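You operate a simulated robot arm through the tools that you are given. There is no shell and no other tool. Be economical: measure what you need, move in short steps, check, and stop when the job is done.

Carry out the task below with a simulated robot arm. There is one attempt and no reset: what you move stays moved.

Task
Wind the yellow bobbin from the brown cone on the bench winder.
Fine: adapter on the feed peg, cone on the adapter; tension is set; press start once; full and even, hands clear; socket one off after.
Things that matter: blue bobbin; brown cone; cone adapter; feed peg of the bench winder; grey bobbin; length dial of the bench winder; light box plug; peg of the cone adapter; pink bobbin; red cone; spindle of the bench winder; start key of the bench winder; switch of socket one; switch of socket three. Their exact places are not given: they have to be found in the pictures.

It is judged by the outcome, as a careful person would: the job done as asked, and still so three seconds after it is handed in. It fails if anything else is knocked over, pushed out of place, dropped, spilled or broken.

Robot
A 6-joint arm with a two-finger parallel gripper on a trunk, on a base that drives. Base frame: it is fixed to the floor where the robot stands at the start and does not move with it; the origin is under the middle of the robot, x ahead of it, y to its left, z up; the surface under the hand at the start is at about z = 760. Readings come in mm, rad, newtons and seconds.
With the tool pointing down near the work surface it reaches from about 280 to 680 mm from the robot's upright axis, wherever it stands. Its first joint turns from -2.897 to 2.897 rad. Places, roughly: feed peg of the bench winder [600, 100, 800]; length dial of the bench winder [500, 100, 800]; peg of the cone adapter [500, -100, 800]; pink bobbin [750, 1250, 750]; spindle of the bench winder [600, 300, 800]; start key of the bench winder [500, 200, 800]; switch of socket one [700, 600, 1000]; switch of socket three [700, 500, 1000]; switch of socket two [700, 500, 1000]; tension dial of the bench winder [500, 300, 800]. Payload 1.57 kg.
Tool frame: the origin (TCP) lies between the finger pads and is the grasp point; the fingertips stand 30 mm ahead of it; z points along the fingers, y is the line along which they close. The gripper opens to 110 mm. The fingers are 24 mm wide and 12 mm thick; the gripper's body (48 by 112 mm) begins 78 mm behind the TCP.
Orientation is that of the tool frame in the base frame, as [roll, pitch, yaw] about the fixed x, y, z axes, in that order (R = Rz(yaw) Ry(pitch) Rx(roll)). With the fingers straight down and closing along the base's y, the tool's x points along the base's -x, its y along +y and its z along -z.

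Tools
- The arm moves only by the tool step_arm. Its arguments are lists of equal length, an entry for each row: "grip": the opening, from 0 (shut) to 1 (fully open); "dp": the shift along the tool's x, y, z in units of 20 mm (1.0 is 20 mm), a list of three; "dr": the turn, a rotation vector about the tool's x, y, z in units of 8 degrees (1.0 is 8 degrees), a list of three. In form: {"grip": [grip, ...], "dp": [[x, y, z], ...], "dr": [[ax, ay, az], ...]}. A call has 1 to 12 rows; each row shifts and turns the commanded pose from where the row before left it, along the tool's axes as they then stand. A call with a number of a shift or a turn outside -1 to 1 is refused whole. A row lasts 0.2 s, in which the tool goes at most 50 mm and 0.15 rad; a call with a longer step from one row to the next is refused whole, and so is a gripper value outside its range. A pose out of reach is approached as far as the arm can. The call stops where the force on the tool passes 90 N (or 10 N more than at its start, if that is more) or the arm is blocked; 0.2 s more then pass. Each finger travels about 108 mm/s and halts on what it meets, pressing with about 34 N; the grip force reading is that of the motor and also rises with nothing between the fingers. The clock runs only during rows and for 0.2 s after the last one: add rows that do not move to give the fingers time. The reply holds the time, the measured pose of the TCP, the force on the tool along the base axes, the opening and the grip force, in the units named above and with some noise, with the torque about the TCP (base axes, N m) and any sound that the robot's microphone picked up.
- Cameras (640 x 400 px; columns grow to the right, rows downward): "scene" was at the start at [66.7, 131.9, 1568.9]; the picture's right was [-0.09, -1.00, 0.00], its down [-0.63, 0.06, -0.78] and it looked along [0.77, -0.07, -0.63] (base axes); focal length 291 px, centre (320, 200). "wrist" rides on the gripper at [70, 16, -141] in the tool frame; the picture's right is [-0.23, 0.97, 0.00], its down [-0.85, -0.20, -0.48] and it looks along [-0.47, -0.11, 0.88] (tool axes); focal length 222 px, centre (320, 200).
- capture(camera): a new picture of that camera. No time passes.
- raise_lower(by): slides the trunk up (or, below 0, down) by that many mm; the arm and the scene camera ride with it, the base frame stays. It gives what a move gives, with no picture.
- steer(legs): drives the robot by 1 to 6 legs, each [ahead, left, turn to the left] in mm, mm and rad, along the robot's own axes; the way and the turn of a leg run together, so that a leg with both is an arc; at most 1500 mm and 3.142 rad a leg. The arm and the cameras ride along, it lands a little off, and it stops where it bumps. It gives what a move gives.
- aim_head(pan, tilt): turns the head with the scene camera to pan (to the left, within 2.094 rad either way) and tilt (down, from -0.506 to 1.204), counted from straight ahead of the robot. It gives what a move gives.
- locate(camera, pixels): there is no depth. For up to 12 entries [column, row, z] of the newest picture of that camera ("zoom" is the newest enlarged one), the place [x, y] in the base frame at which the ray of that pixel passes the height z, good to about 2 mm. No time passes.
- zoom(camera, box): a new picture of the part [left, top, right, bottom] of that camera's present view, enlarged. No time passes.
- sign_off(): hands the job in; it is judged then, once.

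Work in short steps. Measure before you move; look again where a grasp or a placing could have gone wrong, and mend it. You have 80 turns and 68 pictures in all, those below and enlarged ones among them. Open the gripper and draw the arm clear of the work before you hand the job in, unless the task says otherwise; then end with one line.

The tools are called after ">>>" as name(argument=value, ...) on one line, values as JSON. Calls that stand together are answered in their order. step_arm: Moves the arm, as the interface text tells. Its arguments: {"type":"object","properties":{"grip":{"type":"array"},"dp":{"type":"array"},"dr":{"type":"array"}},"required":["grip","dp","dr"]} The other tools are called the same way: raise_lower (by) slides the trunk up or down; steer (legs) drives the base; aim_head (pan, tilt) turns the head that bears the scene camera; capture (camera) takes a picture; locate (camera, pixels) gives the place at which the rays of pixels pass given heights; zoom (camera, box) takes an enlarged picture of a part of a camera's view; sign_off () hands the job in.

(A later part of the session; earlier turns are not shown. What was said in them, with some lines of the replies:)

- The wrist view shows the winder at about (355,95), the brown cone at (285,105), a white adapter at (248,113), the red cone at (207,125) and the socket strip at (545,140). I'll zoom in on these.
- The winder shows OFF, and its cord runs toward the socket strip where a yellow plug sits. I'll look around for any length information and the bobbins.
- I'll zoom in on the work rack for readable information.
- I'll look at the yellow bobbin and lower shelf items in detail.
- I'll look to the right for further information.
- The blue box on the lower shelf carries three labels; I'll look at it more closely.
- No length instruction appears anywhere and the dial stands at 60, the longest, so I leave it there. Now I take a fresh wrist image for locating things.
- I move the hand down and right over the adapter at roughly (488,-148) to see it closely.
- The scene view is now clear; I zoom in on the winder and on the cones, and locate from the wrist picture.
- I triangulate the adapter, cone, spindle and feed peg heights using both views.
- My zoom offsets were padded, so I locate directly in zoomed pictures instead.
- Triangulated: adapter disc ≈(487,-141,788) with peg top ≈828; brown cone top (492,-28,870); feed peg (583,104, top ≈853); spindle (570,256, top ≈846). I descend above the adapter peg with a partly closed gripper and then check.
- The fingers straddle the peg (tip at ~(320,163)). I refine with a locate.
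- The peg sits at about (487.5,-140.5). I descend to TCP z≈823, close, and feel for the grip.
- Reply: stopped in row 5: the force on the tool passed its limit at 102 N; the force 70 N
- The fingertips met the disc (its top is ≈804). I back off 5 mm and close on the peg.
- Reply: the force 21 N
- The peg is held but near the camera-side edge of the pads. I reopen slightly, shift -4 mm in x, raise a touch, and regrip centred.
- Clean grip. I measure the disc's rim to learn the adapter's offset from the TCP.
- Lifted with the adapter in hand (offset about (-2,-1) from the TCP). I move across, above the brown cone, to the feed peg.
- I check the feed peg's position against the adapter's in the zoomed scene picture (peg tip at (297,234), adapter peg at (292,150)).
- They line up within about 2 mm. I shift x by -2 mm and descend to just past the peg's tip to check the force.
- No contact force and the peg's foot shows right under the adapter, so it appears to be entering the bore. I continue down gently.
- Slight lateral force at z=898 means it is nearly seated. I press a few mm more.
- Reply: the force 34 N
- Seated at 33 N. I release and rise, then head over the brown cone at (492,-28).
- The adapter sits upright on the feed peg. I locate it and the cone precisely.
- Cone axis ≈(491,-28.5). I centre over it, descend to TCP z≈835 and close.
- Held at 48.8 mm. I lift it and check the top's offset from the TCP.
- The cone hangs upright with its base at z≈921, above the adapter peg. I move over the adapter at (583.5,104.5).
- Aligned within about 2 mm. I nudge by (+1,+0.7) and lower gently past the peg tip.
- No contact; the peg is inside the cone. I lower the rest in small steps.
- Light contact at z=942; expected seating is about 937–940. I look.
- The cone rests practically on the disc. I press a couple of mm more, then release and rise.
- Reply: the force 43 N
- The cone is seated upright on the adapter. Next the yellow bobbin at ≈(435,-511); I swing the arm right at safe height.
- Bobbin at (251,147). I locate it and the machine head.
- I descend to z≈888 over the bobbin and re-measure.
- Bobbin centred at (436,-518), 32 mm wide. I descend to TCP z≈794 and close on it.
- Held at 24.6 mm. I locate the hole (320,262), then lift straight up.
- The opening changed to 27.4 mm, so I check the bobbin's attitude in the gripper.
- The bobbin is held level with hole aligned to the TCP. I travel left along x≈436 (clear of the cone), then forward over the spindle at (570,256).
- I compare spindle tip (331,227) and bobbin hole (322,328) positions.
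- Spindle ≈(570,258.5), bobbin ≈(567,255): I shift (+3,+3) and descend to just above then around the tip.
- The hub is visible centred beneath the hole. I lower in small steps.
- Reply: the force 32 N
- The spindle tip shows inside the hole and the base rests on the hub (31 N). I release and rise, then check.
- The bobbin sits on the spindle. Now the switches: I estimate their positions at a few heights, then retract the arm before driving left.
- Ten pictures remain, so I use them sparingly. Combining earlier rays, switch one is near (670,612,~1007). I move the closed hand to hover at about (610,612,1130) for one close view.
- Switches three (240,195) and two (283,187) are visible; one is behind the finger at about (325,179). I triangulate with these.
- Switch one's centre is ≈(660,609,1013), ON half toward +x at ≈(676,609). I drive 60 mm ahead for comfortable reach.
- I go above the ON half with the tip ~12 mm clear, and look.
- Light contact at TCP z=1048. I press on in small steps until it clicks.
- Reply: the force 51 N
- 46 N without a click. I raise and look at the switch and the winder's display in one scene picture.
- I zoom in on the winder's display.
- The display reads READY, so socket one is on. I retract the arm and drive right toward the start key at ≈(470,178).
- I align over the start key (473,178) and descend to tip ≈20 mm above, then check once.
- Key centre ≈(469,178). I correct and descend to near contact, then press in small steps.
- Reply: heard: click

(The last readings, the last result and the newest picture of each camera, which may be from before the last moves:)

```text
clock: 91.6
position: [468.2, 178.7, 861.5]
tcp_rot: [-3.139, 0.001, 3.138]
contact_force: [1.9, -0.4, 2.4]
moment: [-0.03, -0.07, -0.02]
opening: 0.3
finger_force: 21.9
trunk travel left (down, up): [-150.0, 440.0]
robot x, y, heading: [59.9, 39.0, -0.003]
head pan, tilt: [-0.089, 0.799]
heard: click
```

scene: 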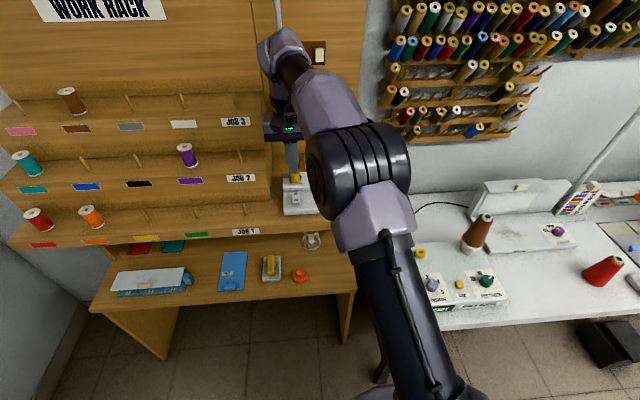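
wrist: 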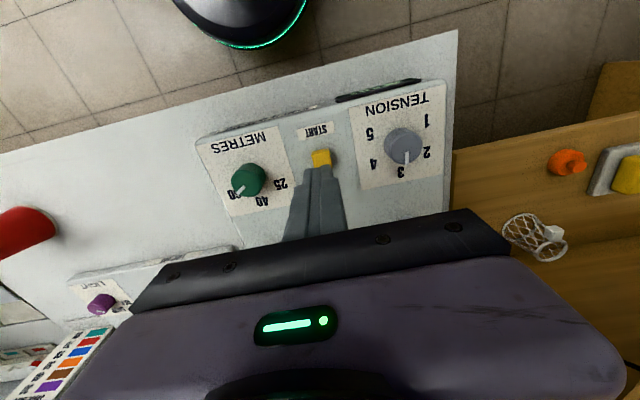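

A click: start pressed once. I lift clear straight away and retract.

>>> step_arm(grip=[0, 0, 0, 0, 0, 0, 0, 0, 0, 0, 0, 0], dp=[[0, 0, -1], [0, 0, -1], [0, 0, -1], [0, 0, -1], [0, 0, -1], [0, 0, -1], [0.5, 0, -1], [0.5, 0, -1], [0.5, 0, -1], [0.5, 0, -1], [0.5, 0, -1], [0.5, 0, -1]], dr=[[0, 0, 0], [0, 0, 0], [0, 0, 0], [0, 0, 0], [0, 0, 0], [0, 0, 0], [0, 0, 0], [0, 0, 0], [0, 0, 0], [0, 0, 0], [0, 0, 0], [0, 0, 0]])

>>> capture(camera="wrist")

```text
clock: 94.2
position: [409.5, 180.0, 1099.6]
tcp_rot: [-3.137, 0.001, 3.14]
contact_force: [-0.1, 0.5, -0.8]
moment: [0.02, -0.04, 0.01]
opening: 0.0
finger_force: 21.3
trunk travel left (down, up): [-150.0, 440.0]
robot x, y, heading: [56.0, 36.4, 0.002]
head pan, tilt: [-0.089, 0.799]
```

```text
4 pictures are left
```

wrist: 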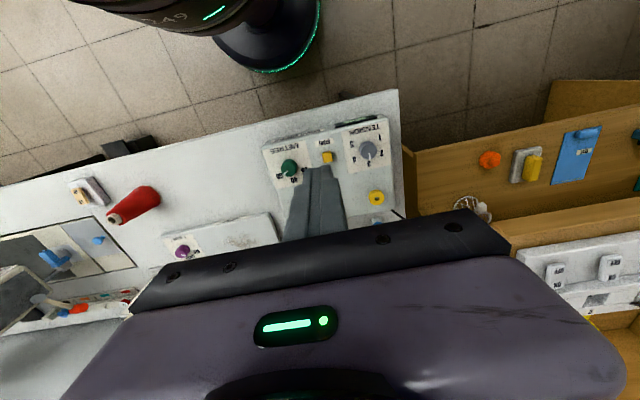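

Winding should be under way. I wait with hands clear, listening for sounds.

>>> step_arm(grip=[0, 0, 0, 0, 0, 0, 0, 0, 0, 0, 0, 0], dp=[[0, 0, 0], [0, 0, 0], [0, 0, 0], [0, 0, 0], [0, 0, 0], [0, 0, 0], [0, 0, 0], [0, 0, 0], [0, 0, 0], [0, 0, 0], [0, 0, 0], [0, 0, 0]], dr=[[0, 0, 0], [0, 0, 0], [0, 0, 0], [0, 0, 0], [0, 0, 0], [0, 0, 0], [0, 0, 0], [0, 0, 0], [0, 0, 0], [0, 0, 0], [0, 0, 0], [0, 0, 0]])

>>> step_arm(grip=[0, 0, 0, 0, 0, 0, 0, 0, 0, 0, 0, 0], dp=[[0, 0, 0], [0, 0, 0], [0, 0, 0], [0, 0, 0], [0, 0, 0], [0, 0, 0], [0, 0, 0], [0, 0, 0], [0, 0, 0], [0, 0, 0], [0, 0, 0], [0, 0, 0]], dr=[[0, 0, 0], [0, 0, 0], [0, 0, 0], [0, 0, 0], [0, 0, 0], [0, 0, 0], [0, 0, 0], [0, 0, 0], [0, 0, 0], [0, 0, 0], [0, 0, 0], [0, 0, 0]])

>>> step_arm(grip=[0, 0, 0, 0, 0, 0, 0, 0, 0, 0, 0, 0], dp=[[0, 0, 0], [0, 0, 0], [0, 0, 0], [0, 0, 0], [0, 0, 0], [0, 0, 0], [0, 0, 0], [0, 0, 0], [0, 0, 0], [0, 0, 0], [0, 0, 0], [0, 0, 0]], dr=[[0, 0, 0], [0, 0, 0], [0, 0, 0], [0, 0, 0], [0, 0, 0], [0, 0, 0], [0, 0, 0], [0, 0, 0], [0, 0, 0], [0, 0, 0], [0, 0, 0], [0, 0, 0]])

>>> step_arm(grip=[0, 0, 0, 0, 0, 0, 0, 0, 0, 0, 0, 0], dp=[[0, 0, 0], [0, 0, 0], [0, 0, 0], [0, 0, 0], [0, 0, 0], [0, 0, 0], [0, 0, 0], [0, 0, 0], [0, 0, 0], [0, 0, 0], [0, 0, 0], [0, 0, 0]], dr=[[0, 0, 0], [0, 0, 0], [0, 0, 0], [0, 0, 0], [0, 0, 0], [0, 0, 0], [0, 0, 0], [0, 0, 0], [0, 0, 0], [0, 0, 0], [0, 0, 0], [0, 0, 0]])

>>> step_arm(grip=[0, 0, 0, 0, 0, 0, 0, 0, 0, 0, 0, 0], dp=[[0, 0, 0], [0, 0, 0], [0, 0, 0], [0, 0, 0], [0, 0, 0], [0, 0, 0], [0, 0, 0], [0, 0, 0], [0, 0, 0], [0, 0, 0], [0, 0, 0], [0, 0, 0]], dr=[[0, 0, 0], [0, 0, 0], [0, 0, 0], [0, 0, 0], [0, 0, 0], [0, 0, 0], [0, 0, 0], [0, 0, 0], [0, 0, 0], [0, 0, 0], [0, 0, 0], [0, 0, 0]])

```text
clock: 96.8
position: [409.6, 180.7, 1099.5]
tcp_rot: [-3.139, 0.0, 3.141]
contact_force: [-0.6, 0.2, 0.0]
moment: [0.0, 0.0, -0.02]
opening: 0.1
finger_force: 21.3
trunk travel left (down, up): [-150.0, 440.0]
robot x, y, heading: [58.4, 37.7, -0.002]
head pan, tilt: [-0.089, 0.799]
```

```text
clock: 99.4
position: [410.1, 180.7, 1100.0]
tcp_rot: [-3.136, 0.0, 3.141]
contact_force: [0.0, -0.1, -1.0]
moment: [0.01, 0.02, -0.05]
opening: 0.1
finger_force: 20.5
trunk travel left (down, up): [-150.0, 440.0]
robot x, y, heading: [58.8, 34.9, -0.004]
head pan, tilt: [-0.089, 0.799]
```

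```text
clock: 102.0
position: [409.6, 179.5, 1100.5]
tcp_rot: [-3.138, -0.001, 3.138]
contact_force: [-0.1, 0.1, 0.5]
moment: [0.02, 0.01, -0.04]
opening: 0.1
finger_force: 21.3
trunk travel left (down, up): [-150.0, 440.0]
robot x, y, heading: [60.1, 35.0, 0.002]
head pan, tilt: [-0.089, 0.799]
```

```text
clock: 104.6
position: [410.1, 180.2, 1098.3]
tcp_rot: [-3.138, 0.001, 3.141]
contact_force: [0.2, -0.5, -0.4]
moment: [0.03, -0.01, 0.03]
opening: 0.0
finger_force: 20.8
trunk travel left (down, up): [-150.0, 440.0]
robot x, y, heading: [59.2, 35.1, -0.002]
head pan, tilt: [-0.089, 0.799]
```

```text
clock: 107.2
position: [410.4, 179.1, 1098.7]
tcp_rot: [-3.139, -0.001, 3.14]
contact_force: [-0.4, -0.2, 0.8]
moment: [-0.02, -0.01, 0.0]
opening: 0.1
finger_force: 21.0
trunk travel left (down, up): [-150.0, 440.0]
robot x, y, heading: [59.5, 32.6, -0.001]
head pan, tilt: [-0.089, 0.799]
```

No sound yet. I drive left to where the scene camera can see the winder's display, the arm staying retracted, then zoom.

>>> steer(legs=[[0, 425, 0]])

>>> step_arm(grip=[0, 0, 0, 0, 0, 0, 0, 0, 0, 0, 0, 0], dp=[[-1, 0, -1], [-1, 0, -1], [-1, 0, -1], [-1, 0, -1], [-1, 0, 0], [-1, 0, 0], [-1, 0, 0], [-1, 0, 0], [-1, 0, 0], [-1, 0, 0], [-1, 0, 0], [-1, 0, 0]], dr=[[0, 0, 0], [0, 0, 0], [0, 0, 0], [0, 0, 0], [0, 0, 0], [0, 0, 0], [0, 0, 0], [0, 0, 0], [0, 0, 0], [0, 0, 0], [0, 0, 0], [0, 0, 0]])

>>> zoom(camera="scene", box=[405, 230, 515, 320])

```text
clock: 109.8
position: [407.8, 606.6, 1098.1]
tcp_rot: [-3.139, -0.002, -3.138]
contact_force: [0.2, 0.5, -0.1]
moment: [-0.03, -0.03, -0.03]
opening: 0.0
finger_force: 21.0
trunk travel left (down, up): [-150.0, 440.0]
robot x, y, heading: [55.1, 460.3, 0.011]
head pan, tilt: [-0.089, 0.799]
```

```text
clock: 112.4
position: [649.1, 608.2, 1178.2]
tcp_rot: [-3.139, -0.001, -3.137]
contact_force: [-0.2, 0.8, -0.3]
moment: [0.02, -0.01, 0.04]
opening: 0.0
finger_force: 21.3
trunk travel left (down, up): [-150.0, 440.0]
robot x, y, heading: [53.3, 458.5, 0.008]
head pan, tilt: [-0.089, 0.799]
```

```text
4.44 times, centred on (460, 275) of scene
```

zoom: 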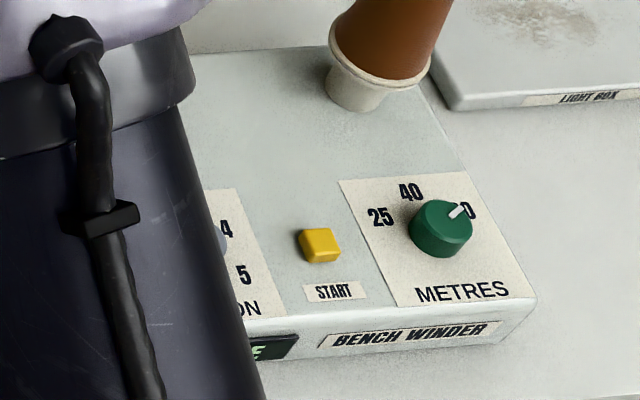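

The display now ends in "E" (DONE). I check the bobbin with one wrist zoom.

>>> zoom(camera="wrist", box=[90, 60, 250, 160])

```text
4.00 times, centred on (170, 110) of wrist
```

zoom: 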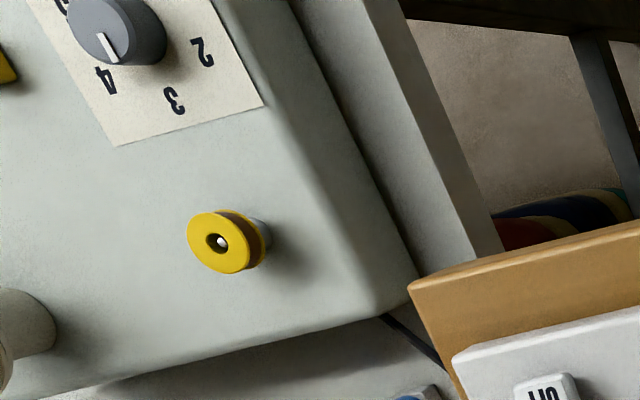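

The bobbin is evenly filled with brown thread. Now I switch socket one off: OFF half at ≈(645,609). I descend over it.

>>> step_arm(grip=[0, 0, 0, 0, 0, 0, 0, 0], dp=[[0.25, 0.05, 0], [0, 0, 1], [0, 0, 1], [0, 0, 1], [0, 0, 1], [0, 0, 1], [0, 0, 1], [0, 0, 0.2]], dr=[[0, 0, 0], [0, 0, 0], [0, 0, 0], [0, 0, 0], [0, 0, 0], [0, 0, 0], [0, 0, 0], [0, 0, 0]])

>>> step_arm(grip=[0, 0, 0], dp=[[0, 0, 0.15], [0, 0, 0.15], [0, 0, 0]], dr=[[0, 0, 0], [0, 0, 0], [0, 0, 0]])

```text
clock: 114.2
position: [643.1, 606.3, 1056.2]
tcp_rot: [-3.138, 0.001, -3.137]
contact_force: [-0.2, 0.4, 0.6]
moment: [-0.01, 0.02, 0.01]
opening: 0.0
finger_force: 21.0
trunk travel left (down, up): [-150.0, 440.0]
robot x, y, heading: [55.0, 461.3, 0.005]
head pan, tilt: [-0.089, 0.799]
```

```text
clock: 115.0
position: [643.5, 606.3, 1048.9]
tcp_rot: [-3.137, 0.002, -3.137]
contact_force: [0.1, 0.0, -0.8]
moment: [0.0, 0.0, 0.04]
opening: 0.0
finger_force: 21.7
trunk travel left (down, up): [-150.0, 440.0]
robot x, y, heading: [56.7, 458.1, 0.01]
head pan, tilt: [-0.089, 0.799]
```

No contact yet at 1049; I continue in 3 mm steps.

>>> step_arm(grip=[0, 0, 0], dp=[[0, 0.08, 0.15], [0, 0, 0.15], [0, 0, 0]], dr=[[0, 0, 0], [0, 0, 0], [0, 0, 0]])

>>> step_arm(grip=[0, 0], dp=[[0, 0, 0.1], [0, 0, 0.1]], dr=[[0, 0, 0], [0, 0, 0]])

```text
clock: 115.8
position: [642.3, 609.4, 1044.9]
tcp_rot: [-3.138, 0.001, -3.138]
contact_force: [-4.1, -1.0, 9.4]
moment: [0.0, 0.01, 0.02]
opening: 0.0
finger_force: 20.8
trunk travel left (down, up): [-150.0, 440.0]
robot x, y, heading: [56.9, 457.0, 0.007]
head pan, tilt: [-0.089, 0.799]
```

```text
clock: 116.4
position: [640.9, 608.1, 1043.5]
tcp_rot: [-3.14, 0.01, -3.135]
contact_force: [3.9, 3.9, 45.8]
moment: [0.17, -0.7, -0.21]
opening: 0.0
finger_force: 21.3
trunk travel left (down, up): [-150.0, 440.0]
robot x, y, heading: [57.6, 458.5, 0.008]
head pan, tilt: [-0.089, 0.799]
```

46 N, the same as when it switched on. I lift to the pose that gave the best view of the display and check.

>>> step_arm(grip=[0, 0, 0, 0, 0], dp=[[0, 0, -0.8], [0, 0, -1], [0, 0, -1], [-0.9, 0, -0.9], [-0.9, 0, 0]], dr=[[0, 0, 0], [0, 0, 0], [0, 0, 0], [0, 0, 0], [0, 0, 0]])

>>> zoom(camera="scene", box=[405, 240, 515, 320])

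```text
clock: 117.6
position: [678.8, 609.6, 1113.7]
tcp_rot: [-3.139, -0.002, -3.135]
contact_force: [0.4, 0.8, -0.2]
moment: [-0.03, 0.02, 0.04]
opening: 0.0
finger_force: 21.7
trunk travel left (down, up): [-150.0, 440.0]
robot x, y, heading: [58.2, 460.2, 0.005]
head pan, tilt: [-0.089, 0.799]
```

```text
5.00 times, centred on (460, 280) of scene
```

zoom: 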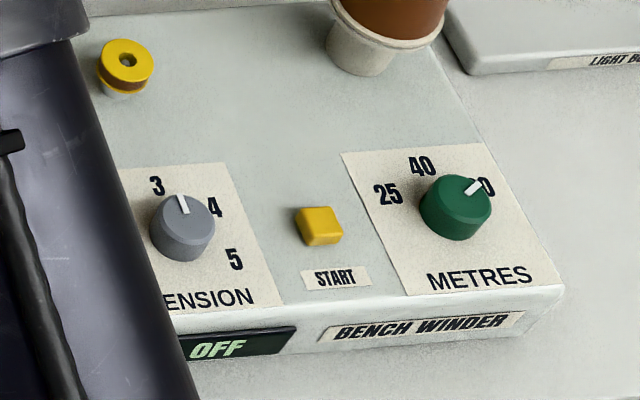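

The display reads OFF, and the bobbin is full of brown thread. I raise, retract and open the gripper.

>>> step_arm(grip=[0, 0, 0, 0, 0, 0, 0, 0, 0.3, 0.6, 1, 1], dp=[[0, 0, -1], [0, 0, -1], [0.5, 0, -1], [1, 0, 0], [1, 0, 0], [1, 0, 0], [1, 0, 0], [1, 0, 0], [1, 0, 0], [1, 0, 0], [1, 0, 0], [1, 0, 0]], dr=[[0, 0, 0], [0, 0, 0], [0, 0, 0], [0, 0, 0], [0, 0, 0], [0, 0, 0], [0, 0, 0], [0, 0, 0], [0, 0, 0], [0, 0, 0], [0, 0, 0], [0, 0, 0]])

>>> sign_off()

```text
clock: 120.2
position: [487.0, 608.7, 1173.1]
tcp_rot: [-3.137, 0.001, -3.134]
contact_force: [-0.7, 0.0, -0.4]
moment: [0.03, -0.01, 0.01]
opening: 110.0
finger_force: 0.0
trunk travel left (down, up): [-150.0, 440.0]
robot x, y, heading: [58.5, 462.0, 0.013]
head pan, tilt: [-0.089, 0.799]
```

```text
The job is handed in.
```

The yellow bobbin is wound with brown thread and still on the winder's spindle, the winder display reads OFF with socket one switched off, and the arm is clear; no length was given, so I left the dial at 60 m.
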